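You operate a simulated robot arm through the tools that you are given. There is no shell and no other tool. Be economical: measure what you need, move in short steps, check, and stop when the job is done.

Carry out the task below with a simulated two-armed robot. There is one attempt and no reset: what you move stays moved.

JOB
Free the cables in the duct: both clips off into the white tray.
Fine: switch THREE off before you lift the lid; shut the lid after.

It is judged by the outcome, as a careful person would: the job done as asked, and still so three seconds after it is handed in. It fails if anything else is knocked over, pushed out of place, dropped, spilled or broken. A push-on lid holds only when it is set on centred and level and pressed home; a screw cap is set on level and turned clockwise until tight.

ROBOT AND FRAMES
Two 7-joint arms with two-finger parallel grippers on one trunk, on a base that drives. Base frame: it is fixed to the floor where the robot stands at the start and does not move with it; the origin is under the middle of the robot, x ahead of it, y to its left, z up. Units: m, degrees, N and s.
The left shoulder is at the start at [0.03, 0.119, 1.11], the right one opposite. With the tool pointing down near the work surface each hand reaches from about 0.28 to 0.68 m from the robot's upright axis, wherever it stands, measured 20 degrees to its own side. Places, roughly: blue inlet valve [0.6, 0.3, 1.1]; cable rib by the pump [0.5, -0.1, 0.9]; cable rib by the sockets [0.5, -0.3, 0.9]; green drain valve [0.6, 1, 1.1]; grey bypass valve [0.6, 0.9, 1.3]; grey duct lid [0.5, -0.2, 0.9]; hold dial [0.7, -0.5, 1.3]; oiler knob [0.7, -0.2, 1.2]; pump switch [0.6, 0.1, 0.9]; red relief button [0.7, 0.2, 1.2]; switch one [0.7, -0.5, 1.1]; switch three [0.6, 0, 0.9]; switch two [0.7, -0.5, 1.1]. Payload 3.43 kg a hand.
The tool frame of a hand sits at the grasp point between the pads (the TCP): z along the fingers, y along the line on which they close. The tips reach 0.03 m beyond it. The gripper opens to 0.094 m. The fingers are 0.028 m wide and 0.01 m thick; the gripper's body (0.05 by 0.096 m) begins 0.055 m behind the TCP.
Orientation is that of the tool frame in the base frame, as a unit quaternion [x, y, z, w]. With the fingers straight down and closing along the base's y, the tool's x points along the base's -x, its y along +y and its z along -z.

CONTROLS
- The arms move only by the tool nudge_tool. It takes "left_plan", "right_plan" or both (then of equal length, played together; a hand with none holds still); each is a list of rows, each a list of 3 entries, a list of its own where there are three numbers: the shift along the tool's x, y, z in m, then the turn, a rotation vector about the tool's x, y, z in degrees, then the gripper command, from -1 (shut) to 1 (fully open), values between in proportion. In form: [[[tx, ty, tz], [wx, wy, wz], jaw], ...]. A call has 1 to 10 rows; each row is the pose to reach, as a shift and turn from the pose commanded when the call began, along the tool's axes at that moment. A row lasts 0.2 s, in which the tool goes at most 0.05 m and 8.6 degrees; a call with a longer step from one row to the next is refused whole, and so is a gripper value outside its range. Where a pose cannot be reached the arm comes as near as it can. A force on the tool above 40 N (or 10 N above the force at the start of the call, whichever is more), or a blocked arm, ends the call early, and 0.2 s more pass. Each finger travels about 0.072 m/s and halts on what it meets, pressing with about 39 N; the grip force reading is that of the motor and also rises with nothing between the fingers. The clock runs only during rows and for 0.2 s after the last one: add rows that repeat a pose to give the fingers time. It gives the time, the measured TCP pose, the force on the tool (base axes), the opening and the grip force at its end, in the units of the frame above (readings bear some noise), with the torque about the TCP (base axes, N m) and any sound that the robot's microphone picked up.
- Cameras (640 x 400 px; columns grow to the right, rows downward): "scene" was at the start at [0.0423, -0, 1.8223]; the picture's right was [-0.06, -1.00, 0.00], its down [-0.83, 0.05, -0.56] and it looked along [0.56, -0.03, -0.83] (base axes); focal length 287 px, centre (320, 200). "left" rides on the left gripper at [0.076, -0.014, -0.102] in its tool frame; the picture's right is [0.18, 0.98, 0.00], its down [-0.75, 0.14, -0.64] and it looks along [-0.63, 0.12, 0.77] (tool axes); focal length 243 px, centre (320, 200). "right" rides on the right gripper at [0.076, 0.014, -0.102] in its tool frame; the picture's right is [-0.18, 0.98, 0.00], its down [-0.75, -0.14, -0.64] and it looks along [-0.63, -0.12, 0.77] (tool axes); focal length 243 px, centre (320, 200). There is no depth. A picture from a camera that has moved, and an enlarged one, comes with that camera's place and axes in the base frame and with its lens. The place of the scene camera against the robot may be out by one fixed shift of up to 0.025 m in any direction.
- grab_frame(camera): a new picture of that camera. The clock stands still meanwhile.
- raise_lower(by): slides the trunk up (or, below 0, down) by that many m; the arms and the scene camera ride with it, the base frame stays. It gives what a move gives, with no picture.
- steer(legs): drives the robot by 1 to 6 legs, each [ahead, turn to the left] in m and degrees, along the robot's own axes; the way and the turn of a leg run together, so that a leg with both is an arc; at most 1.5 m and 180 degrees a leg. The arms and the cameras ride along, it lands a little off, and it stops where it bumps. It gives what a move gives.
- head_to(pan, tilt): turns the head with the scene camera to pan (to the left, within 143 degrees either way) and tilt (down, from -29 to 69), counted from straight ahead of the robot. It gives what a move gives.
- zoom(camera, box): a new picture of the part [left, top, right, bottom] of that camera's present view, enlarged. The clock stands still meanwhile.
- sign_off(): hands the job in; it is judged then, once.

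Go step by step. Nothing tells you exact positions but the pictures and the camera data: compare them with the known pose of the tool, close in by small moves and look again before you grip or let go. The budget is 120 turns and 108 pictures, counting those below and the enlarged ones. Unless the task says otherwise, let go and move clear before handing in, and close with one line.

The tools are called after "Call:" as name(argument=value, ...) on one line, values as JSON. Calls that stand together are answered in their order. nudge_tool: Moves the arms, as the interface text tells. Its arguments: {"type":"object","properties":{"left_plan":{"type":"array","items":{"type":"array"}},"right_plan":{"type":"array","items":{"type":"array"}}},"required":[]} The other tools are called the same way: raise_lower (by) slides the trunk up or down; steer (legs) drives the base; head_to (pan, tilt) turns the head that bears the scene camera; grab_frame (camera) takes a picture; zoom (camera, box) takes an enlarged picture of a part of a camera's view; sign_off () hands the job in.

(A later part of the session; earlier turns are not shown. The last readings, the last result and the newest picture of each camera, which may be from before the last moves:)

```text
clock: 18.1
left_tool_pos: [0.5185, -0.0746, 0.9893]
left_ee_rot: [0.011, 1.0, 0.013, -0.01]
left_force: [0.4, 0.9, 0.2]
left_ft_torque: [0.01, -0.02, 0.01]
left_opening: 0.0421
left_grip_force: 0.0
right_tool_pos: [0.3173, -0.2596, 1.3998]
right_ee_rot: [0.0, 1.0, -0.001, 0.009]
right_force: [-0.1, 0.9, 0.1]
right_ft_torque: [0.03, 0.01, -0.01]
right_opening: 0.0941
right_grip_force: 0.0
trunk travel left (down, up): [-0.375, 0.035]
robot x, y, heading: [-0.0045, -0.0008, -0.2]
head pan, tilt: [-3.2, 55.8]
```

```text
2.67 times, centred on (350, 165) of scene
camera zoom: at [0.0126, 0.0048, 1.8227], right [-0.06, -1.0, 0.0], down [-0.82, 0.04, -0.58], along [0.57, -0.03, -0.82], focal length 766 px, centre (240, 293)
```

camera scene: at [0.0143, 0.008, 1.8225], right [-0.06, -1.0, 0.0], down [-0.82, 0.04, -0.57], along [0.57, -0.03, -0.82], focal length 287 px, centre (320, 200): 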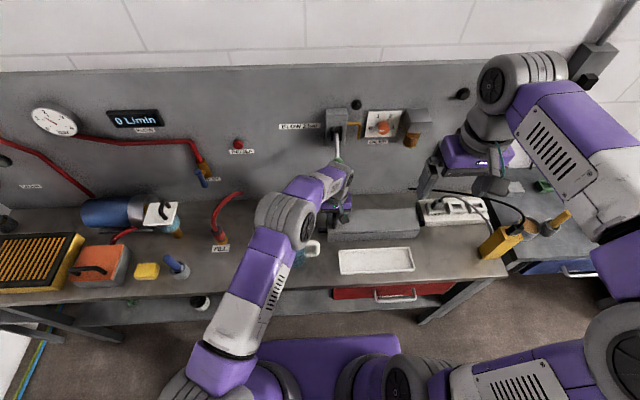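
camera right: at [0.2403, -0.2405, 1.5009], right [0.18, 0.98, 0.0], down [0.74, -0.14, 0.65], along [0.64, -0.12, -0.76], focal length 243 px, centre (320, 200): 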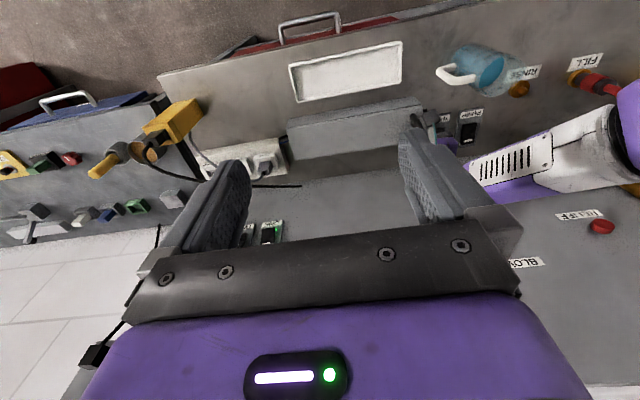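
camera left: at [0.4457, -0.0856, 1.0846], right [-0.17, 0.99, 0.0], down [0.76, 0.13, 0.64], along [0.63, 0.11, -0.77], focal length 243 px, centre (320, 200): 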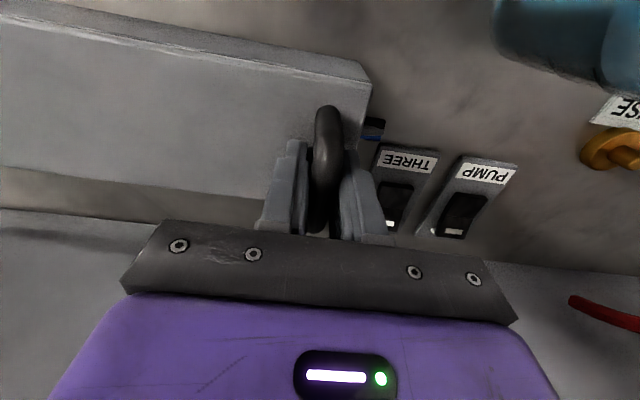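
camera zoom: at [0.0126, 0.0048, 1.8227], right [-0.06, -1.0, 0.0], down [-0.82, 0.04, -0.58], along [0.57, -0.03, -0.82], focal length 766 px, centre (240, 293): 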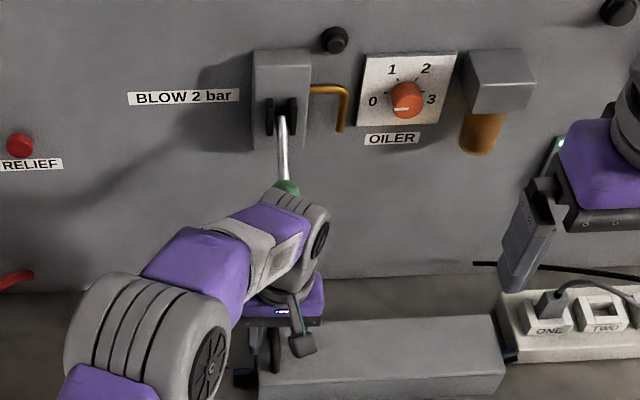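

The handle is released. Now I slide the left hand straight back (-x), off the lever.

Call:
nudge_tool(left_plan=[[[0.02, 0, 0], [0, 0, 0], -0.1], [[0.045, 0, 0], [0, 0, 0], -0.1], [[0.07, 0, 0], [0, 0, 0], -0.1], [[0.1, 0, 0], [0, 0, 0], -0.1], [[0.12, 0, -0.02], [0, 0, 0], -0.1], [[0.13, 0, -0.06], [0, 0, 0], -0.1], [[0.14, 0.02, -0.1], [0, 0, 0], -0.1]])

Call:
grab_frame(camera="scene")

Call:
zoom(camera="scene", box=[260, 90, 440, 240])

```text
clock: 19.7
left_tool_pos: [0.401, -0.0556, 1.0878]
left_ee_rot: [0.009, 1.0, 0.014, -0.012]
left_force: [-0.2, 1.6, 0.1]
left_ft_torque: [-0.02, -0.01, 0.02]
left_opening: 0.0423
left_grip_force: 0.1
right_tool_pos: [0.3383, -0.2601, 1.3948]
right_ee_rot: [-0.001, 1.0, 0.0, 0.001]
right_force: [0.9, -0.2, 1.0]
right_ft_torque: [-0.01, 0.01, -0.01]
right_opening: 0.0938
right_grip_force: 0.0
trunk travel left (down, up): [-0.375, 0.035]
robot x, y, heading: [-0.0023, 0.001, 0.1]
head pan, tilt: [-3.2, 55.8]
```

```text
73 pictures are left
camera scene: at [0.0397, 0.0021, 1.8223], right [-0.06, -1.0, 0.0], down [-0.83, 0.05, -0.56], along [0.56, -0.03, -0.83], focal length 287 px, centre (320, 200)
```

scene: 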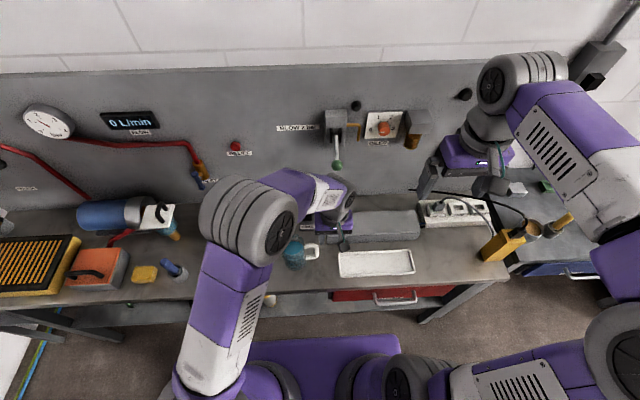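

```text
2.67 times, centred on (350, 165) of scene
camera zoom: at [0.0397, 0.0021, 1.8223], right [-0.06, -1.0, 0.0], down [-0.83, 0.05, -0.56], along [0.56, -0.03, -0.83], focal length 766 px, centre (240, 293)
```

zoom: 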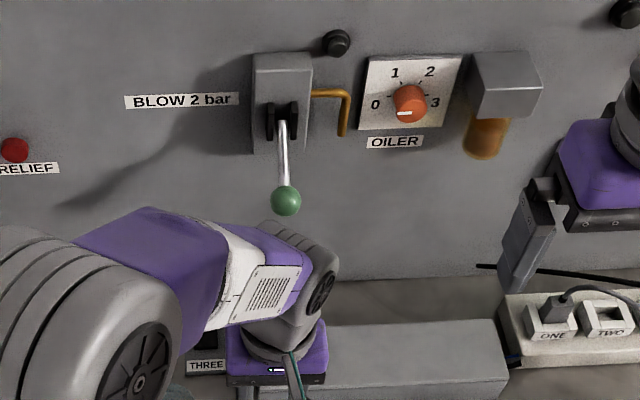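

The lever is unmoved. I'll use the right arm instead, with its hand pitched back towards the robot to stay clear of the lever, and park the left arm to the left.

Call:
nudge_tool(left_plan=[[[0.005, 0.025, -0.008], [0, 0, 0], 0], [[0.01, 0.05, -0.015], [0, 0, 0], 0], [[0.015, 0.075, -0.022], [0, 0, 0], 0], [[0.02, 0.1, -0.03], [0, 0, 0], 0], [[0.025, 0.125, -0.038], [0, 0, 0], 0], [[0.03, 0.15, -0.045], [0, 0, 0], 0], [[0.035, 0.175, -0.053], [0, 0, 0], 0], [[0.04, 0.2, -0.06], [0, 0, 0], 0]], right_plan=[[[-0.007, 0.021, 0.034], [0, 0, 0], 0.2], [[-0.015, 0.042, 0.068], [0, 0, 0], 0.2], [[-0.022, 0.064, 0.102], [0, -5, 0], 0], [[-0.03, 0.085, 0.136], [0, -10, 0], 0], [[-0.038, 0.106, 0.17], [0, -15, 0], 0], [[-0.045, 0.128, 0.204], [0, -20, 0], 0], [[-0.052, 0.15, 0.238], [0, -25, 0], 0], [[-0.06, 0.17, 0.272], [0, -28, 0], 0]])

Call:
grab_frame(camera="scene")

Call:
grab_frame(camera="right")

```text
clock: 21.5
left_tool_pos: [0.3676, 0.1436, 1.1539]
left_ee_rot: [0.008, 1.0, 0.012, -0.013]
left_force: [-0.7, 0.4, 0.6]
left_ft_torque: [0.0, -0.01, 0.01]
left_opening: 0.047
left_grip_force: 0.0
right_tool_pos: [0.3979, -0.0897, 1.1209]
right_ee_rot: [-0.001, 0.971, 0.0, 0.241]
right_force: [0.3, 0.4, 0.5]
right_ft_torque: [0.01, 0.04, -0.04]
right_opening: 0.0469
right_grip_force: 0.0
trunk travel left (down, up): [-0.375, 0.035]
robot x, y, heading: [-0.0021, -0.0006, 0.1]
head pan, tilt: [-3.2, 55.8]
```

```text
71 pictures are left
camera scene: at [0.0418, 0.0022, 1.8223], right [-0.06, -1.0, 0.0], down [-0.83, 0.05, -0.56], along [0.56, -0.03, -0.83], focal length 287 px, centre (320, 200)
```

scene: 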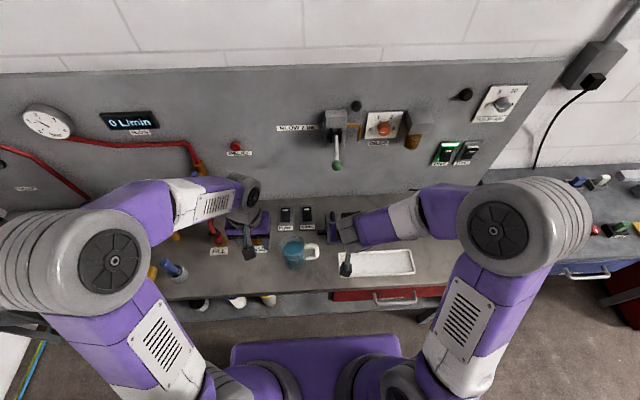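

```text
70 pictures are left
camera right: at [0.2829, -0.075, 1.1763], right [0.16, 0.98, 0.09], down [0.37, -0.14, 0.92], along [0.92, -0.12, -0.38], focal length 243 px, centre (320, 200)
```

right: 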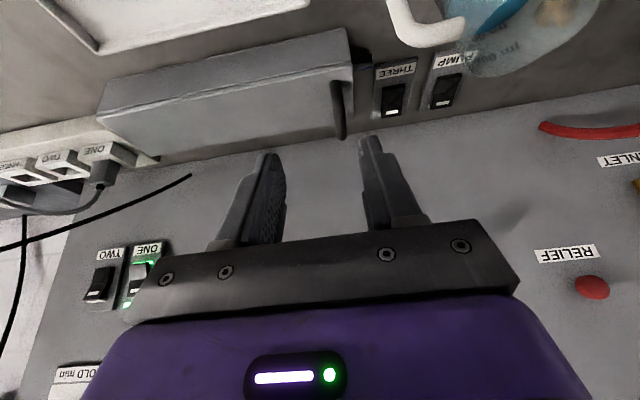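

Posture is good and far from the lever. I bring the right gripper towards the handle in line and check alignment.

Call:
nudge_tool(right_plan=[[[-0.008, 0.006, 0.043], [0, 0, 0], 0], [[-0.016, 0.012, 0.086], [0, 0, 0], 0], [[-0.025, 0.019, 0.128], [0, 0, 0], 0]])

Call:
grab_frame(camera="right")

Call:
zoom(camera="scene", box=[270, 170, 430, 270])

```text
clock: 22.3
left_tool_pos: [0.3679, 0.1428, 1.1549]
left_ee_rot: [0.008, 1.0, 0.014, -0.012]
left_force: [0.7, -0.5, -0.4]
left_ft_torque: [-0.03, 0.03, 0.03]
left_opening: 0.047
left_grip_force: 0.1
right_tool_pos: [0.4833, -0.0717, 1.0199]
right_ee_rot: [0.001, 0.97, -0.001, 0.243]
right_force: [-0.4, -0.8, -0.9]
right_ft_torque: [-0.02, 0.0, -0.03]
right_opening: 0.0468
right_grip_force: 0.0
trunk travel left (down, up): [-0.375, 0.035]
robot x, y, heading: [-0.0004, 0.0049, 0.2]
head pan, tilt: [-3.2, 55.8]
```

```text
69 pictures are left
camera right: at [0.3676, -0.0569, 1.0748], right [0.16, 0.98, 0.09], down [0.36, -0.14, 0.92], along [0.92, -0.12, -0.38], focal length 243 px, centre (320, 200)
```

right: 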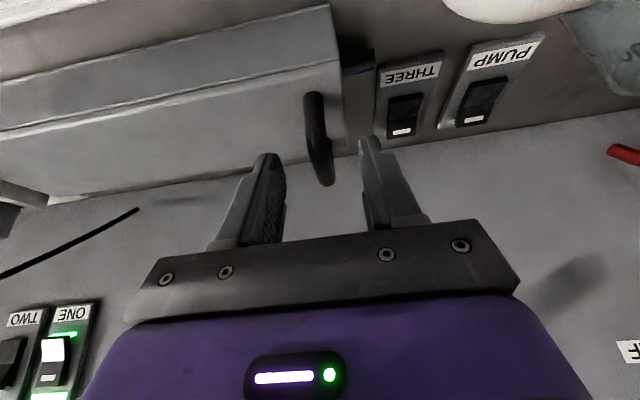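

```text
4.00 times, centred on (350, 220) of scene
camera zoom: at [0.0427, 0.0001, 1.8222], right [-0.06, -1.0, 0.0], down [-0.83, 0.05, -0.56], along [0.56, -0.03, -0.83], focal length 1149 px, centre (200, 120)
```

zoom: 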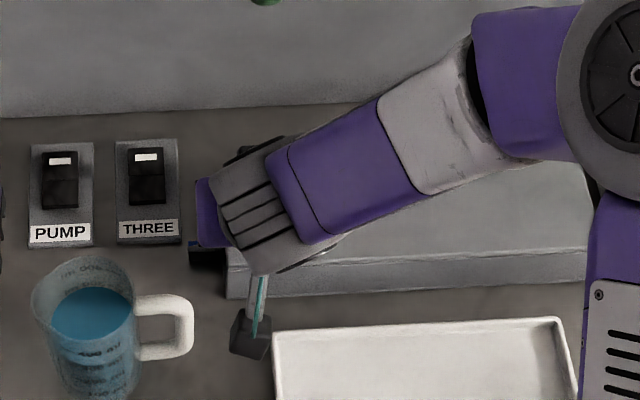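

The handle sits between the fingers. I advance the last few centimetres and close.

Call:
nudge_tool(right_plan=[[[-0.005, 0, 0.025], [0, 0, 0], 0], [[-0.008, 0, 0.04], [0, 0, 0], 0], [[-0.01, 0, 0.047], [0, 0, 0], 0], [[-0.01, 0, 0.047], [0, 0, 0], -0.5], [[-0.01, 0, 0.047], [0, 0, 0], -0.8], [[-0.01, 0, 0.047], [0, 0, 0], -0.8]])

Call:
grab_frame(camera="right")

```text
clock: 23.7
left_tool_pos: [0.3673, 0.1426, 1.1549]
left_ee_rot: [0.007, 1.0, 0.013, -0.011]
left_force: [-0.5, 0.4, -0.4]
left_ft_torque: [-0.01, 0.01, 0.01]
left_opening: 0.0469
left_grip_force: 0.1
right_tool_pos: [0.5118, -0.0728, 0.9825]
right_ee_rot: [0.0, 0.97, 0.0, 0.242]
right_force: [0.2, -0.3, -1.4]
right_ft_torque: [0.01, 0.06, 0.05]
right_opening: 0.0179
right_grip_force: 44.8
trunk travel left (down, up): [-0.375, 0.035]
robot x, y, heading: [-0.0015, 0.0005, 0.2]
head pan, tilt: [-3.2, 55.8]
```

```text
67 pictures are left
camera right: at [0.3961, -0.0577, 1.0384], right [0.16, 0.98, 0.09], down [0.36, -0.14, 0.92], along [0.92, -0.12, -0.38], focal length 243 px, centre (320, 200)
```

right: 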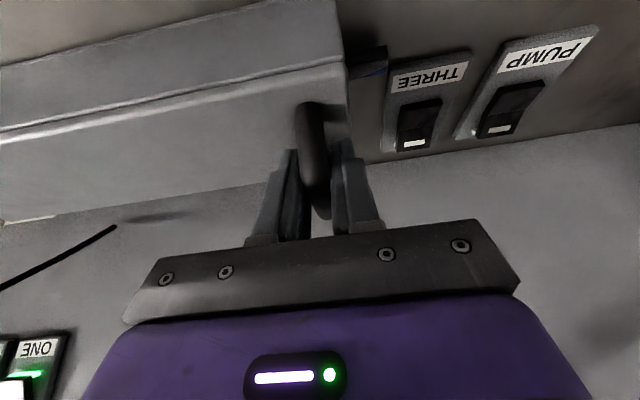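

Firm, stress-free grip. I lift along the arc about the right-end hinge, to about 10 degrees first.

Call:
nudge_tool(right_plan=[[[-0.0059, -0.0021, -0.011], [-2.2, 0, 1.17], -0.8], [[-0.0116, -0.0048, -0.0219], [-4.4, 0, 2.35], -0.8], [[-0.0174, -0.008, -0.0328], [-6.6, 0, 3.5], -0.8], [[-0.0231, -0.0117, -0.0434], [-8.8, 0, 4.7], -0.8]])

Call:
zoom(camera="scene", box=[290, 170, 450, 270])

```text
clock: 24.7
left_tool_pos: [0.367, 0.1417, 1.1536]
left_ee_rot: [0.008, 1.0, 0.013, -0.012]
left_force: [0.5, 0.3, 0.1]
left_ft_torque: [0.01, 0.0, -0.01]
left_opening: 0.047
left_grip_force: 0.2
right_tool_pos: [0.5113, -0.0837, 1.033]
right_ee_rot: [0.021, 0.966, 0.085, 0.242]
right_force: [1.1, 1.9, 0.0]
right_ft_torque: [0.13, -0.38, -0.07]
right_opening: 0.0181
right_grip_force: 45.1
trunk travel left (down, up): [-0.375, 0.035]
robot x, y, heading: [-0.0014, -0.0005, -0.1]
head pan, tilt: [-3.2, 55.8]
```

```text
4.00 times, centred on (370, 220) of scene
camera zoom: at [0.0409, 0.0005, 1.8223], right [-0.06, -1.0, 0.0], down [-0.83, 0.05, -0.56], along [0.56, -0.03, -0.83], focal length 1149 px, centre (120, 120)
```

zoom: 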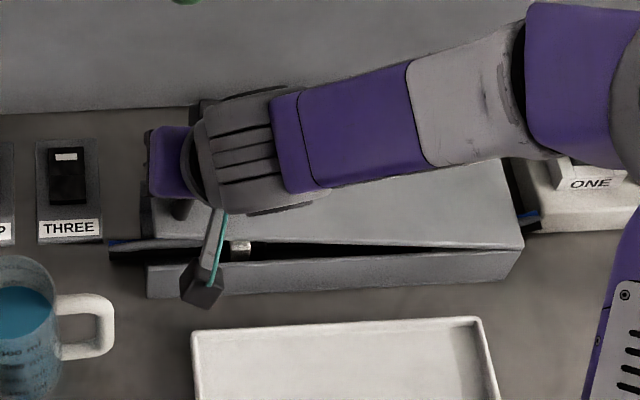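

The lid swings freely; a white clip shows inside near the pump end. I continue the arc to about 40 degrees.

Call:
nudge_tool(right_plan=[[[-0.0116, -0.0048, -0.0219], [-4.4, 0, 2.35], -0.8], [[-0.0231, -0.0117, -0.0434], [-8.8, 0, 4.7], -0.8], [[-0.0341, -0.0207, -0.0643], [-13.2, 0, 7.0], -0.8], [[-0.0448, -0.0317, -0.0844], [-17.7, 0, 9.4], -0.8], [[-0.0551, -0.0446, -0.1037], [-22.1, 0, 11.7], -0.8], [[-0.0647, -0.0595, -0.1218], [-26.5, 0, 14.1], -0.8]])

Call:
grab_frame(camera="scene")

```text
clock: 26.1
left_tool_pos: [0.366, 0.1449, 1.1549]
left_ee_rot: [0.008, 1.0, 0.012, -0.012]
left_force: [-0.2, 0.5, -0.3]
left_ft_torque: [0.0, -0.02, -0.01]
left_opening: 0.047
left_grip_force: 0.0
right_tool_pos: [0.5129, -0.1635, 1.1603]
right_ee_rot: [0.082, 0.911, 0.333, 0.229]
right_force: [5.7, 12.7, 13.2]
right_ft_torque: [0.08, -0.2, -0.24]
right_opening: 0.018
right_grip_force: 44.4
trunk travel left (down, up): [-0.375, 0.035]
robot x, y, heading: [-0.0025, -0.0004, -0.1]
head pan, tilt: [-3.2, 55.8]
```

```text
65 pictures are left
camera scene: at [0.0404, 0.0029, 1.8224], right [-0.06, -1.0, 0.0], down [-0.83, 0.05, -0.56], along [0.56, -0.03, -0.83], focal length 287 px, centre (320, 200)
```

scene: 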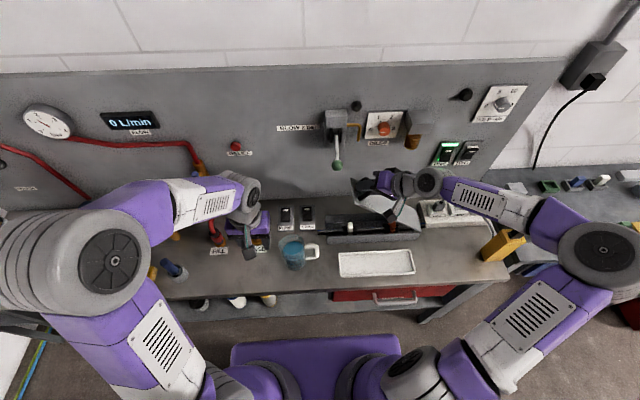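

The lid follows well; a small radial load means the radius is slightly larger. I correct and go on to about 70 degrees.

Call:
nudge_tool(right_plan=[[[-0.0121, -0.002, -0.0227], [-4.4, 0, 2.35], -0.8], [[-0.0239, -0.0078, -0.045], [-8.8, 0, 4.7], -0.8], [[-0.0354, -0.017, -0.0667], [-13.2, 0, 7.0], -0.8], [[-0.0465, -0.0283, -0.0875], [-17.7, 0, 9.4], -0.8], [[-0.057, -0.0415, -0.1074], [-22.1, 0, 11.7], -0.8], [[-0.067, -0.0568, -0.1262], [-26.5, 0, 14.1], -0.8]])

Call:
grab_frame(camera="scene")

```text
clock: 27.5
left_tool_pos: [0.3668, 0.1438, 1.1549]
left_ee_rot: [0.008, 1.0, 0.012, -0.012]
left_force: [-0.3, -0.4, 0.1]
left_ft_torque: [0.0, 0.0, 0.0]
left_opening: 0.0468
left_grip_force: 0.0
right_tool_pos: [0.5118, -0.2998, 1.2357]
right_ee_rot: [0.137, 0.793, 0.559, 0.2]
right_force: [13.4, 7.5, 28.4]
right_ft_torque: [-0.01, 0.54, -0.04]
right_opening: 0.0181
right_grip_force: 45.2
trunk travel left (down, up): [-0.375, 0.035]
robot x, y, heading: [-0.0008, -0.0002, -0.0]
head pan, tilt: [-3.2, 55.8]
```

```text
64 pictures are left
camera scene: at [0.0409, 0.0031, 1.8225], right [-0.06, -1.0, 0.0], down [-0.83, 0.05, -0.56], along [0.56, -0.03, -0.83], focal length 287 px, centre (320, 200)
```

scene: 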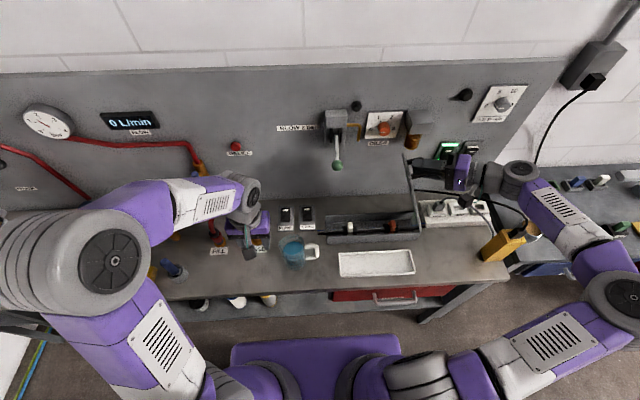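

The lid is at about 70 degrees, duct interior visible. I go on past vertical, with outward correction.

Call:
nudge_tool(right_plan=[[[-0.0122, -0.001, -0.023], [-4.4, 0, 2.35], -0.8], [[-0.0242, -0.006, -0.0455], [-8.8, 0, 4.7], -0.8], [[-0.0357, -0.015, -0.0673], [-13.2, 0, 7.0], -0.8], [[-0.0469, -0.0265, -0.0883], [-17.7, 0, 9.4], -0.8], [[-0.0577, -0.04, -0.1086], [-22.1, 0, 11.7], -0.8]])

Call:
grab_frame(camera="scene")

```text
clock: 28.7
left_tool_pos: [0.367, 0.1426, 1.1554]
left_ee_rot: [0.008, 1.0, 0.014, -0.012]
left_force: [-0.3, 0.1, 0.2]
left_ft_torque: [0.05, -0.02, 0.03]
left_opening: 0.047
left_grip_force: 0.0
right_tool_pos: [0.5111, -0.4326, 1.2374]
right_ee_rot: [0.178, 0.655, 0.716, 0.164]
right_force: [10.7, -5.6, 20.8]
right_ft_torque: [-0.13, 0.24, 0.2]
right_opening: 0.0179
right_grip_force: 44.9
trunk travel left (down, up): [-0.375, 0.035]
robot x, y, heading: [-0.0035, 0.0034, 0.2]
head pan, tilt: [-3.2, 55.8]
```

```text
63 pictures are left
camera scene: at [0.0409, 0.0005, 1.8224], right [-0.06, -1.0, 0.0], down [-0.83, 0.05, -0.56], along [0.56, -0.03, -0.83], focal length 287 px, centre (320, 200)
```

scene: 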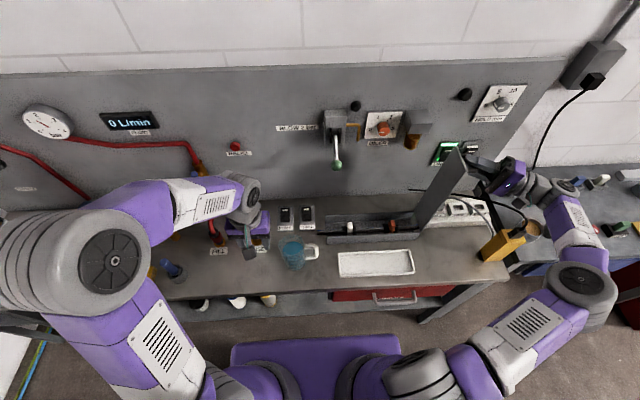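

The lid stands just past vertical and the right hand holds it. Now I look at the clips in the duct.

Call:
zoom(camera="scene", box=[310, 195, 450, 285])

Call:
zoom(camera="scene", box=[325, 205, 405, 255])

```text
4.44 times, centred on (380, 240) of scene
camera zoom: at [0.0409, 0.0005, 1.8224], right [-0.06, -1.0, 0.0], down [-0.83, 0.05, -0.56], along [0.56, -0.03, -0.83], focal length 1276 px, centre (53, 22)
```

zoom: 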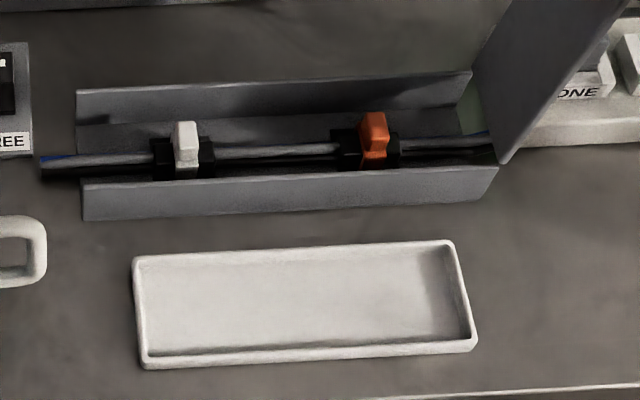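

```text
8.00 times, centred on (365, 230) of scene
camera zoom: at [0.0409, 0.0005, 1.8224], right [-0.06, -1.0, 0.0], down [-0.83, 0.05, -0.56], along [0.56, -0.03, -0.83], focal length 2297 px, centre (-40, -40)
```

zoom: 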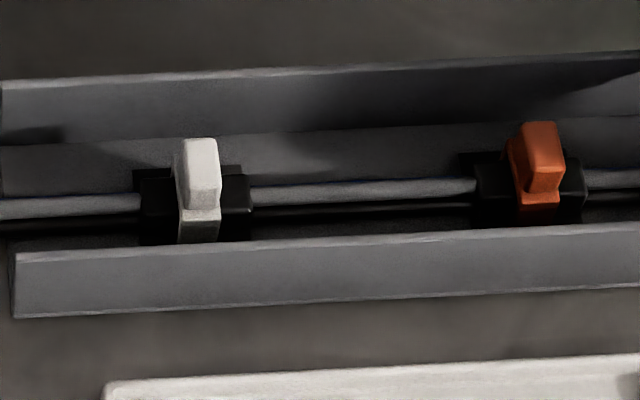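

Two clips straddle the cable on black ribs: white at about [0.53, -0.13] and orange at about [0.53, -0.29], each with an upright tab. I bring the left hand over for a close look, pitched back to avoid the lever.

Call:
nudge_tool(left_plan=[[[-0.012, -0.04, 0.005], [0.3, -3.5, -0.2], 0], [[-0.024, -0.08, 0.011], [0.6, -7, -0.4], 0], [[-0.036, -0.12, 0.017], [0.8, -10.5, -0.5], 0], [[-0.048, -0.16, 0.023], [1, -14, -0.6], 0], [[-0.06, -0.2, 0.029], [1.3, -17.5, -0.8], 0], [[-0.073, -0.243, 0.035], [1.6, -21.4, -0.9], 0]])

Call:
grab_frame(camera="left")

Call:
grab_frame(camera="scene")

```text
clock: 30.1
left_tool_pos: [0.4368, -0.1005, 1.1122]
left_ee_rot: [0.002, 0.985, -0.002, 0.175]
left_force: [-0.4, -0.8, -0.6]
left_ft_torque: [0.0, -0.03, -0.01]
left_opening: 0.0469
left_grip_force: 0.0
right_tool_pos: [0.5126, -0.4338, 1.2371]
right_ee_rot: [0.178, 0.653, 0.718, 0.164]
right_force: [11.5, -6.3, 25.0]
right_ft_torque: [-0.19, 0.39, 0.07]
right_opening: 0.0181
right_grip_force: 44.9
trunk travel left (down, up): [-0.375, 0.035]
robot x, y, heading: [-0.0036, 0.0018, 0.1]
head pan, tilt: [-3.2, 55.8]
```

```text
60 pictures are left
camera left: at [0.3298, -0.1131, 1.1826], right [-0.17, 0.98, -0.07], down [0.49, 0.14, 0.86], along [0.86, 0.11, -0.5], focal length 243 px, centre (320, 200)
```

left: 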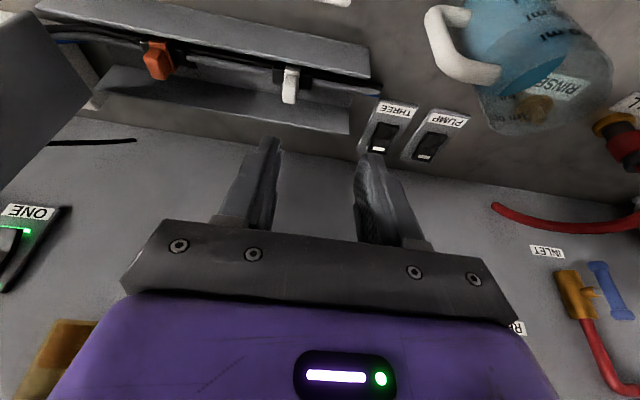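

```text
59 pictures are left
camera scene: at [0.0407, -0.0008, 1.8224], right [-0.06, -1.0, 0.0], down [-0.83, 0.05, -0.56], along [0.56, -0.03, -0.83], focal length 287 px, centre (320, 200)
```

scene: 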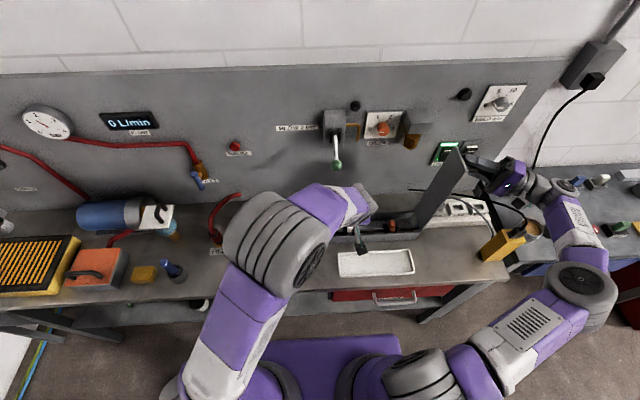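

Call:
zoom(camera="left", box=[130, 20, 390, 150])

```text
2.46 times, centred on (260, 85) of left
camera zoom: at [0.3298, -0.1131, 1.1826], right [-0.17, 0.98, -0.07], down [0.49, 0.14, 0.86], along [0.86, 0.11, -0.5], focal length 597 px, centre (468, 483)
```

zoom: 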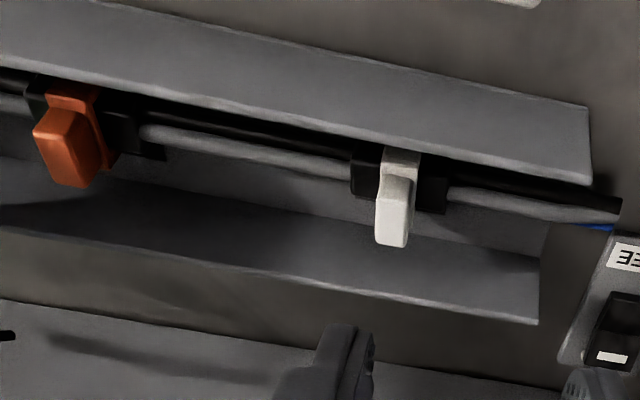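

The white clip's tab is near [0.525, -0.134, ~0.92]. I close in and look again.

Call:
nudge_tool(left_plan=[[[-0.01, -0.015, 0.04], [0, 0, 0], 0], [[-0.018, -0.028, 0.075], [0, 0, 0], 0], [[-0.0214, -0.0335, 0.0952], [0, 0, 0], 0], [[-0.0214, -0.0335, 0.0952], [0, 0, 0], 0]])

Call:
grab_frame(camera="left")

```text
clock: 31.1
left_tool_pos: [0.4875, -0.1346, 1.0297]
left_ee_rot: [0.002, 0.985, -0.003, 0.174]
left_force: [-0.4, -1.2, -0.4]
left_ft_torque: [0.04, 0.0, 0.01]
left_opening: 0.0469
left_grip_force: 0.1
right_tool_pos: [0.5123, -0.4317, 1.238]
right_ee_rot: [0.177, 0.653, 0.717, 0.167]
right_force: [10.6, -6.1, 22.7]
right_ft_torque: [-0.05, 0.2, 0.01]
right_opening: 0.0181
right_grip_force: 45.1
trunk travel left (down, up): [-0.375, 0.035]
robot x, y, heading: [0.0033, 0.0011, 0.1]
head pan, tilt: [-3.2, 55.8]
```

```text
57 pictures are left
camera left: at [0.3815, -0.1472, 1.0999], right [-0.17, 0.98, -0.07], down [0.49, 0.14, 0.86], along [0.86, 0.11, -0.5], focal length 243 px, centre (320, 200)
```

left: 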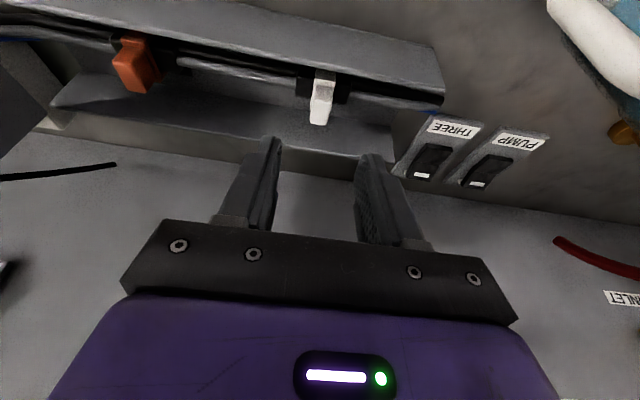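

The tab top is about [0.535, -0.133, 0.93]. I hover just above it and check.

Call:
nudge_tool(left_plan=[[[-0.012, 0.001, 0.03], [0, 0, 0], 0], [[-0.0164, 0.0016, 0.06], [0, 0, 0], 0], [[-0.0164, 0.0016, 0.0699], [0, 0, 0], 0], [[-0.0164, 0.0016, 0.0699], [0, 0, 0], 0]])

Call:
grab_frame(camera="left")

Call:
zoom(camera="scene", box=[310, 190, 430, 265])

```text
clock: 32.1
left_tool_pos: [0.5272, -0.1347, 0.9693]
left_ee_rot: [0.002, 0.985, -0.003, 0.173]
left_force: [-0.4, -0.5, -0.3]
left_ft_torque: [0.03, 0.01, 0.0]
left_opening: 0.0471
left_grip_force: 0.1
right_tool_pos: [0.5123, -0.4309, 1.2391]
right_ee_rot: [0.177, 0.653, 0.717, 0.166]
right_force: [9.3, -6.1, 23.1]
right_ft_torque: [-0.06, 0.25, 0.03]
right_opening: 0.0179
right_grip_force: 45.4
trunk travel left (down, up): [-0.375, 0.035]
robot x, y, heading: [-0.0035, 0.0016, 0.1]
head pan, tilt: [-3.2, 55.8]
```

```text
56 pictures are left
camera left: at [0.421, -0.146, 1.0396], right [-0.17, 0.98, -0.07], down [0.49, 0.14, 0.86], along [0.86, 0.11, -0.5], focal length 243 px, centre (320, 200)
```

left: 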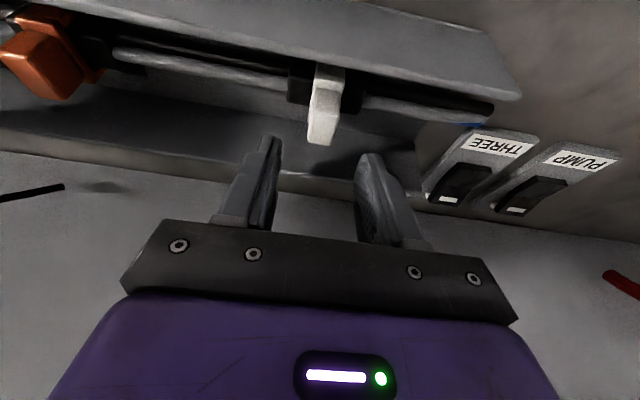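

```text
5.33 times, centred on (370, 228) of scene
camera zoom: at [0.0406, 0.0012, 1.8224], right [-0.06, -1.0, 0.0], down [-0.83, 0.05, -0.56], along [0.56, -0.03, -0.83], focal length 1532 px, centre (53, 53)
```

zoom: 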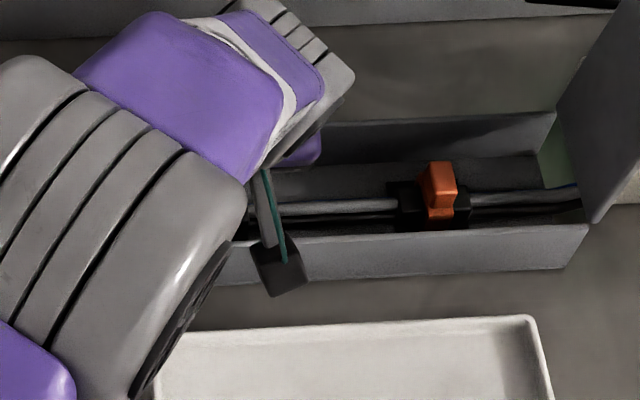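

Aligned in y, tab between the fingers. I lower gently in steps, watching the force.

Call:
nudge_tool(left_plan=[[[0.004, 0, 0.012], [0, 0, 0], 0], [[0.007, 0, 0.02], [0, 0, 0], 0], [[0.0095, 0, 0.028], [0, 0, 0], 0], [[0.0105, 0, 0.031], [0, 0, 0], 0], [[0.0105, 0, 0.031], [0, 0, 0], 0]])

Call:
zoom(camera="left", box=[220, 60, 440, 220])

```text
clock: 33.3
left_tool_pos: [0.5269, -0.1339, 0.9385]
left_ee_rot: [0.002, 0.985, -0.003, 0.175]
left_force: [-11.9, 3.5, 19.5]
left_ft_torque: [-0.34, 0.4, -0.24]
left_opening: 0.047
left_grip_force: 0.1
right_tool_pos: [0.5118, -0.4302, 1.2378]
right_ee_rot: [0.178, 0.653, 0.717, 0.165]
right_force: [22.2, -4.5, 20.8]
right_ft_torque: [-0.1, 0.16, 0.32]
right_opening: 0.018
right_grip_force: 44.9
trunk travel left (down, up): [-0.375, 0.035]
robot x, y, heading: [-0.0008, -0.0019, 0.1]
head pan, tilt: [-3.2, 55.8]
```

```text
2.50 times, centred on (330, 140) of left
camera zoom: at [0.4211, -0.1461, 1.0087], right [-0.17, 0.98, -0.07], down [0.49, 0.14, 0.86], along [0.86, 0.11, -0.5], focal length 606 px, centre (295, 350)
```

zoom: 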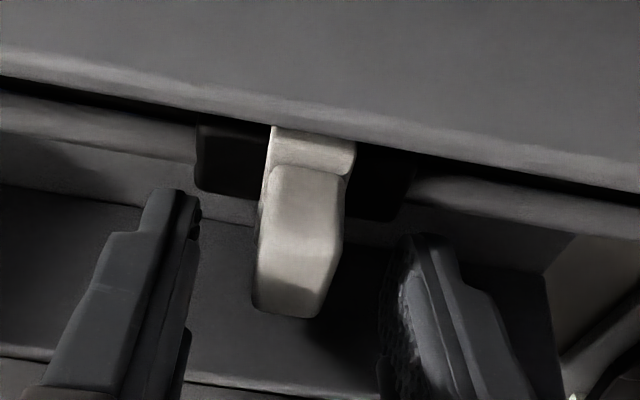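

The tips touch the rib with the tab well inside the pads. I rise 2 mm and close on the tab.

Call:
nudge_tool(left_plan=[[[-0.001, 0, -0.003], [0, 0, 0], 0], [[-0.001, 0, -0.003], [0, 0, 0], -0.4], [[-0.001, 0, -0.003], [0, 0, 0], -0.8], [[-0.001, 0, -0.003], [0, 0, 0], -0.9], [[-0.001, 0, -0.003], [0, 0, 0], -0.9]])

Call:
zoom(camera="left", box=[220, 60, 440, 220])

```text
clock: 34.5
left_tool_pos: [0.5265, -0.1345, 0.9399]
left_ee_rot: [0.002, 0.985, -0.003, 0.174]
left_force: [0.3, 0.1, -0.7]
left_ft_torque: [-0.02, -0.01, 0.01]
left_opening: 0.0183
left_grip_force: 39.2
right_tool_pos: [0.5106, -0.4307, 1.2382]
right_ee_rot: [0.178, 0.653, 0.717, 0.166]
right_force: [9.3, -5.3, 23.4]
right_ft_torque: [-0.07, 0.27, -0.19]
right_opening: 0.0181
right_grip_force: 45.0
trunk travel left (down, up): [-0.375, 0.035]
robot x, y, heading: [-0.0006, 0.0012, -0.0]
head pan, tilt: [-3.2, 55.8]
```

```text
2.50 times, centred on (330, 140) of left
camera zoom: at [0.4216, -0.1461, 1.0101], right [-0.17, 0.98, -0.07], down [0.49, 0.14, 0.86], along [0.86, 0.11, -0.51], focal length 606 px, centre (295, 350)
```

zoom: 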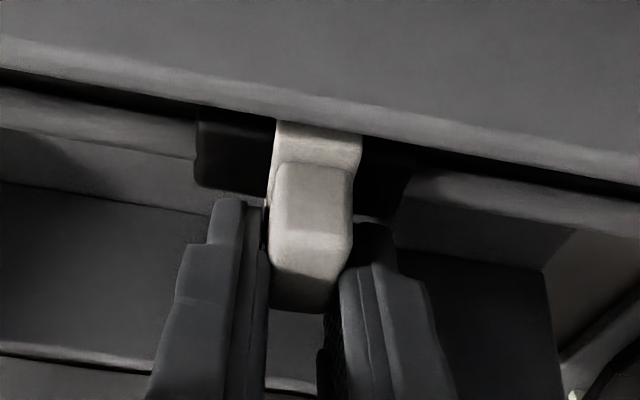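

Gripped (18 mm). I pull straight up in small steps.

Call:
nudge_tool(left_plan=[[[-0.0017, 0, -0.0047], [0, 0, 0], -0.9], [[-0.0034, 0, -0.0094], [0, 0, 0], -0.9], [[-0.0052, 0, -0.0141], [0, 0, 0], -0.9], [[-0.0069, 0, -0.0188], [0, 0, 0], -0.9], [[-0.0104, 0, -0.0281], [0, 0, 0], -0.9], [[-0.0155, 0, -0.0422], [0, 0, 0], -0.9]])

Call:
grab_frame(camera="left")

```text
clock: 35.9
left_tool_pos: [0.5278, -0.1323, 0.9841]
left_ee_rot: [0.001, 0.985, -0.002, 0.174]
left_force: [0.9, -0.4, 0.7]
left_ft_torque: [-0.03, -0.04, -0.01]
left_opening: 0.0182
left_grip_force: 39.3
right_tool_pos: [0.5109, -0.4298, 1.2373]
right_ee_rot: [0.177, 0.653, 0.717, 0.165]
right_force: [9.1, -4.5, 23.7]
right_ft_torque: [-0.03, 0.26, -0.08]
right_opening: 0.0179
right_grip_force: 45.3
trunk travel left (down, up): [-0.375, 0.035]
robot x, y, heading: [-0.0027, -0.0007, 0.2]
head pan, tilt: [-3.2, 55.8]
```

```text
52 pictures are left
camera left: at [0.4215, -0.1457, 1.0557], right [-0.17, 0.98, -0.07], down [0.49, 0.14, 0.86], along [0.86, 0.11, -0.51], focal length 243 px, centre (320, 200)
```

left: 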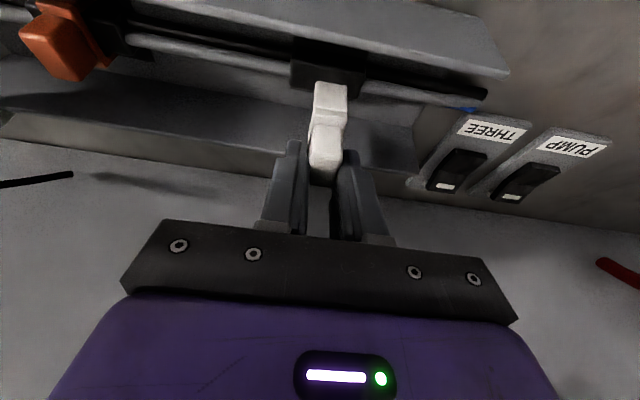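

The white clip is off. I raise it over the front wall and carry it over the tray.

Call:
nudge_tool(left_plan=[[[-0.0069, 0, -0.0188], [0, 0, 0], -0.9], [[-0.0138, 0, -0.0375], [0, 0, 0], -0.9], [[0.0127, -0.01, -0.048], [0, 0, 0], -0.9], [[0.045, -0.02, -0.0605], [0, 0, 0], -0.9], [[0.0894, -0.033, -0.0755], [0, 0, 0], -0.9], [[0.1, -0.033, -0.045], [0, 0, 0], -0.9], [[0.1118, -0.033, -0.0146], [0, 0, 0], -0.9], [[0.1118, -0.033, -0.0146], [0, 0, 0], -0.9]])

Call:
grab_frame(camera="left")

Call:
zoom(camera="scene", box=[310, 200, 450, 290])

```text
clock: 37.7
left_tool_pos: [0.4175, -0.1656, 0.9596]
left_ee_rot: [0.003, 0.985, -0.002, 0.174]
left_force: [-0.2, 0.6, -0.1]
left_ft_torque: [0.03, 0.0, -0.02]
left_opening: 0.0183
left_grip_force: 39.4
right_tool_pos: [0.5116, -0.432, 1.2373]
right_ee_rot: [0.177, 0.654, 0.717, 0.165]
right_force: [9.4, -5.9, 23.8]
right_ft_torque: [-0.06, 0.22, 0.06]
right_opening: 0.0182
right_grip_force: 45.0
trunk travel left (down, up): [-0.375, 0.035]
robot x, y, heading: [-0.0037, -0.0008, -0.1]
head pan, tilt: [-3.2, 55.8]
```

```text
51 pictures are left
camera left: at [0.311, -0.1781, 1.031], right [-0.17, 0.98, -0.07], down [0.49, 0.14, 0.86], along [0.86, 0.11, -0.5], focal length 243 px, centre (320, 200)
```

left: 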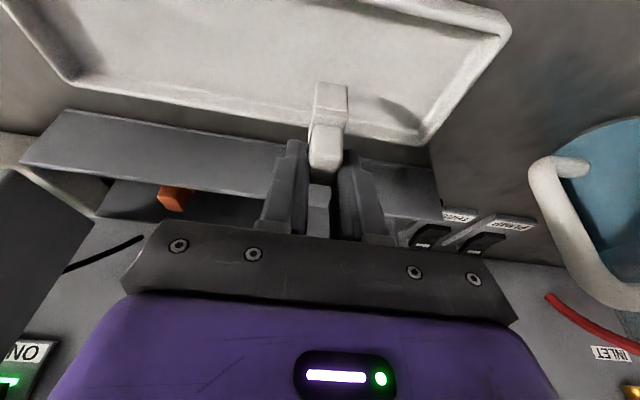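

```text
4.44 times, centred on (380, 245) of scene
camera zoom: at [0.0405, 0.0013, 1.8224], right [-0.06, -1.0, 0.0], down [-0.83, 0.05, -0.56], along [0.56, -0.03, -0.83], focal length 1276 px, centre (53, 0)
```

zoom: 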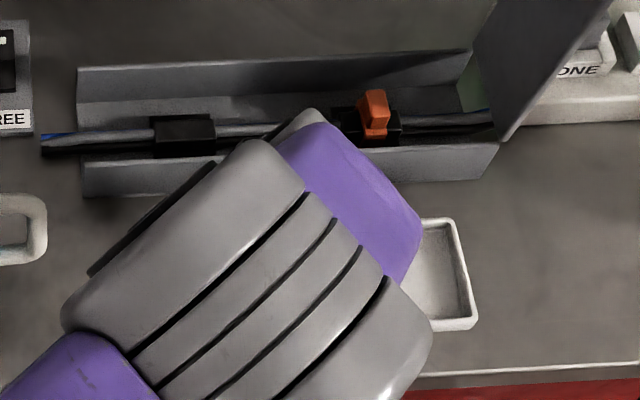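

The clip hangs above the tray, a little near its far rim. I centre it in x and lower until it touches.

Call:
nudge_tool(left_plan=[[[0.0178, 0, -0.0066], [0, 0, 0], -0.9], [[0.0254, 0, 0.014], [0, 0, 0], -0.9], [[0.0254, 0, 0.014], [0, 0, 0], -0.9]])

Call:
grab_frame(camera="left")

```text
clock: 38.5
left_tool_pos: [0.3992, -0.1652, 0.9404]
left_ee_rot: [0.001, 0.985, -0.003, 0.175]
left_force: [-4.5, 1.9, 12.3]
left_ft_torque: [0.17, 0.29, 0.01]
left_opening: 0.0183
left_grip_force: 39.2
right_tool_pos: [0.5122, -0.4307, 1.2379]
right_ee_rot: [0.178, 0.654, 0.716, 0.165]
right_force: [13.2, -4.6, 22.3]
right_ft_torque: [-0.07, 0.17, 0.09]
right_opening: 0.0179
right_grip_force: 45.0
trunk travel left (down, up): [-0.375, 0.035]
robot x, y, heading: [-0.0051, 0.0009, 0.1]
head pan, tilt: [-3.2, 55.8]
```

```text
49 pictures are left
camera left: at [0.2924, -0.1782, 1.0103], right [-0.17, 0.98, -0.07], down [0.49, 0.14, 0.86], along [0.86, 0.11, -0.5], focal length 243 px, centre (320, 200)
```

left: 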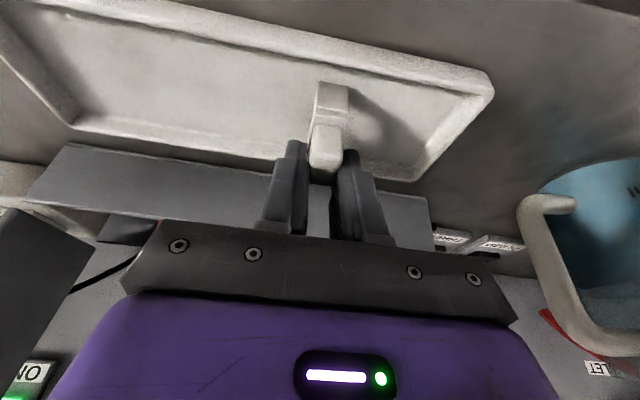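

The clip stands on the tray floor (12 N). I open and rise.

Call:
nudge_tool(left_plan=[[[-0.0004, 0, -0.001], [0, 0, 0], -0.5], [[-0.0004, 0, -0.001], [0, 0, 0], -0.2], [[-0.0004, 0, -0.001], [0, 0, 0], -0.1], [[-0.005, 0, -0.014], [0, 0, 0], -0.1], [[-0.014, 0, -0.038], [0, 0, 0], -0.1], [[-0.03, 0, -0.078], [0, 0, 0], -0.1]])

Call:
grab_frame(camera="left")

```text
clock: 39.9
left_tool_pos: [0.3982, -0.1648, 1.0219]
left_ee_rot: [0.002, 0.985, -0.003, 0.174]
left_force: [0.1, -0.4, -0.3]
left_ft_torque: [0.05, 0.0, 0.0]
left_opening: 0.0424
left_grip_force: 0.0
right_tool_pos: [0.5123, -0.4309, 1.2371]
right_ee_rot: [0.177, 0.654, 0.717, 0.165]
right_force: [7.5, -4.8, 24.0]
right_ft_torque: [-0.01, 0.24, -0.19]
right_opening: 0.0182
right_grip_force: 45.0
trunk travel left (down, up): [-0.375, 0.035]
robot x, y, heading: [-0.0006, -0.0005, -0.1]
head pan, tilt: [-3.2, 55.8]
```

```text
48 pictures are left
camera left: at [0.2928, -0.177, 1.0931], right [-0.17, 0.98, -0.07], down [0.49, 0.14, 0.86], along [0.86, 0.11, -0.51], focal length 243 px, centre (320, 200)
```

left: 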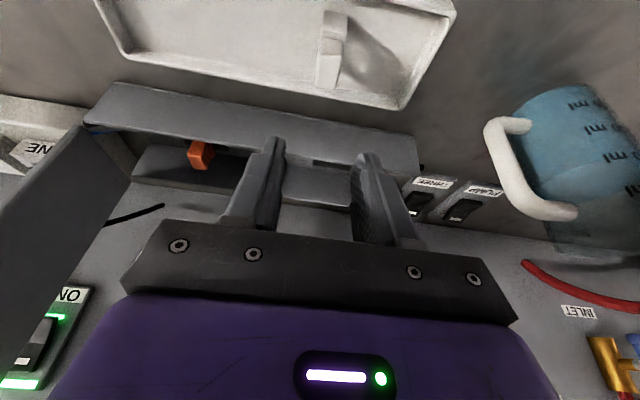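

The white clip rests in the tray. Next the orange clip at about [0.53, -0.29].

Call:
nudge_tool(left_plan=[[[-0.012, -0.02, -0.02], [0, 0, 0], 0], [[-0.035, -0.055, -0.015], [0, 0, 0], 0], [[-0.06, -0.09, -0.005], [0, 0, 0], 0], [[-0.084, -0.121, 0.0095], [0, 0, 0], 0], [[-0.084, -0.121, 0.0095], [0, 0, 0], 0]])

Call:
grab_frame(camera="left")

Call:
grab_frame(camera="scene")

```text
clock: 41.1
left_tool_pos: [0.4795, -0.2877, 1.042]
left_ee_rot: [0.002, 0.985, -0.001, 0.174]
left_force: [0.3, -0.9, 0.8]
left_ft_torque: [0.03, 0.04, 0.0]
left_opening: 0.0472
left_grip_force: 0.1
right_tool_pos: [0.5119, -0.4301, 1.238]
right_ee_rot: [0.177, 0.654, 0.717, 0.165]
right_force: [8.3, -5.5, 23.7]
right_ft_torque: [-0.09, 0.22, -0.01]
right_opening: 0.0181
right_grip_force: 44.8
trunk travel left (down, up): [-0.375, 0.035]
robot x, y, heading: [-0.0003, 0.0023, -0.1]
head pan, tilt: [-3.2, 55.8]
```

```text
47 pictures are left
camera left: at [0.3746, -0.2993, 1.1135], right [-0.17, 0.98, -0.07], down [0.49, 0.14, 0.86], along [0.86, 0.11, -0.51], focal length 243 px, centre (320, 200)
```

left: 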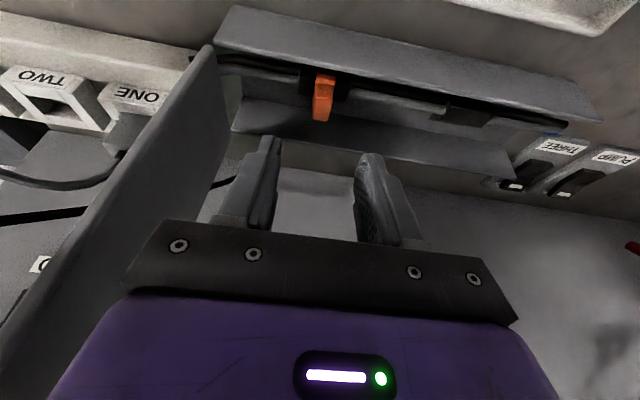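

```text
46 pictures are left
camera scene: at [0.0403, 0.0014, 1.8224], right [-0.06, -1.0, 0.0], down [-0.83, 0.05, -0.56], along [0.56, -0.03, -0.83], focal length 287 px, centre (320, 200)
```

scene: 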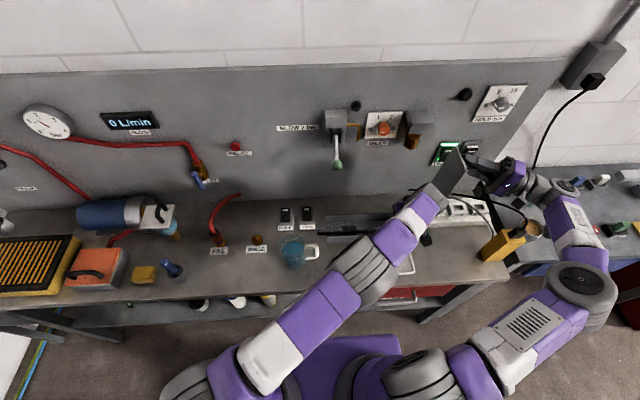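

The orange tab sits likewise at about [0.535, -0.284]. I approach the same way.

Call:
nudge_tool(left_plan=[[[-0.008, 0.002, 0.03], [0, 0, 0], 0], [[-0.015, 0.0037, 0.06], [0, 0, 0], 0], [[-0.0198, 0.0037, 0.0839], [0, 0, 0], 0], [[-0.0198, 0.0037, 0.0839], [0, 0, 0], 0]])

Call:
grab_frame(camera="left")

```text
clock: 42.1
left_tool_pos: [0.5209, -0.276, 0.971]
left_ee_rot: [0.002, 0.985, -0.002, 0.173]
left_force: [0.3, -0.1, -0.3]
left_ft_torque: [0.0, -0.02, -0.03]
left_opening: 0.047
left_grip_force: 0.0
left hand out of reach, approached as far as the arm can: row 3, 4
right_tool_pos: [0.5112, -0.431, 1.2387]
right_ee_rot: [0.177, 0.653, 0.717, 0.165]
right_force: [8.5, -4.5, 23.6]
right_ft_torque: [-0.05, 0.22, 0.0]
right_opening: 0.0182
right_grip_force: 44.5
trunk travel left (down, up): [-0.375, 0.035]
robot x, y, heading: [-0.0026, 0.0006, 0.0]
head pan, tilt: [-3.2, 55.8]
```

```text
45 pictures are left
camera left: at [0.4154, -0.2883, 1.0417], right [-0.17, 0.98, -0.07], down [0.49, 0.14, 0.86], along [0.86, 0.11, -0.5], focal length 243 px, centre (320, 200)
```

left: 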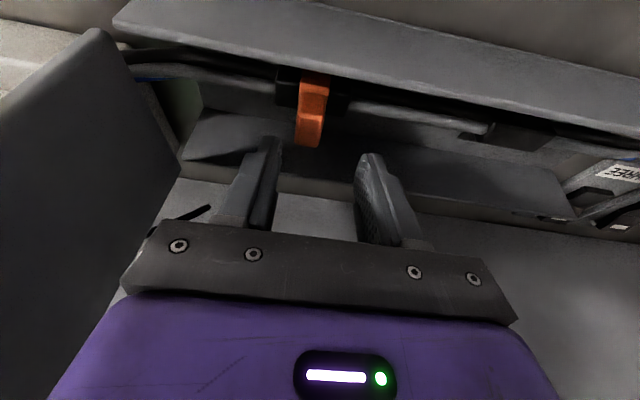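

The left arm is about 1 cm short. Pitching the hand further back brings the wrist nearer, so I add 13 degrees.

Call:
nudge_tool(left_plan=[[[0, 0, -0.01], [0, -4, 0], 0], [[0, 0, -0.01], [0, -9, 0], 0], [[0, 0, -0.01], [0, -13, 0], 0], [[0, 0, -0.01], [0, -13, 0], 0]])

Call:
grab_frame(camera="left")

```text
clock: 43.1
left_tool_pos: [0.5195, -0.2761, 0.9813]
left_ee_rot: [0.001, 0.958, -0.003, 0.285]
left_force: [0.0, 0.2, 0.6]
left_ft_torque: [-0.02, -0.01, 0.01]
left_opening: 0.0469
left_grip_force: 0.0
right_tool_pos: [0.5113, -0.4307, 1.2377]
right_ee_rot: [0.177, 0.654, 0.717, 0.165]
right_force: [8.6, -5.1, 22.4]
right_ft_torque: [-0.04, 0.21, 0.0]
right_opening: 0.0181
right_grip_force: 44.8
trunk travel left (down, up): [-0.375, 0.035]
robot x, y, heading: [-0.0041, -0.001, -0.2]
head pan, tilt: [-3.2, 55.8]
```

```text
44 pictures are left
camera left: at [0.3993, -0.2883, 1.0257], right [-0.15, 0.98, -0.11], down [0.28, 0.14, 0.95], along [0.95, 0.11, -0.3], focal length 243 px, centre (320, 200)
```

left: 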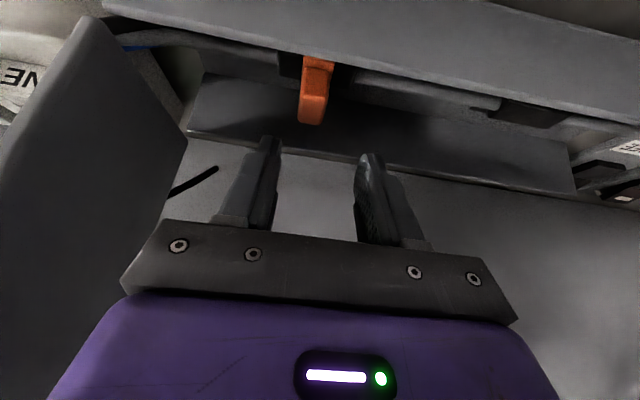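

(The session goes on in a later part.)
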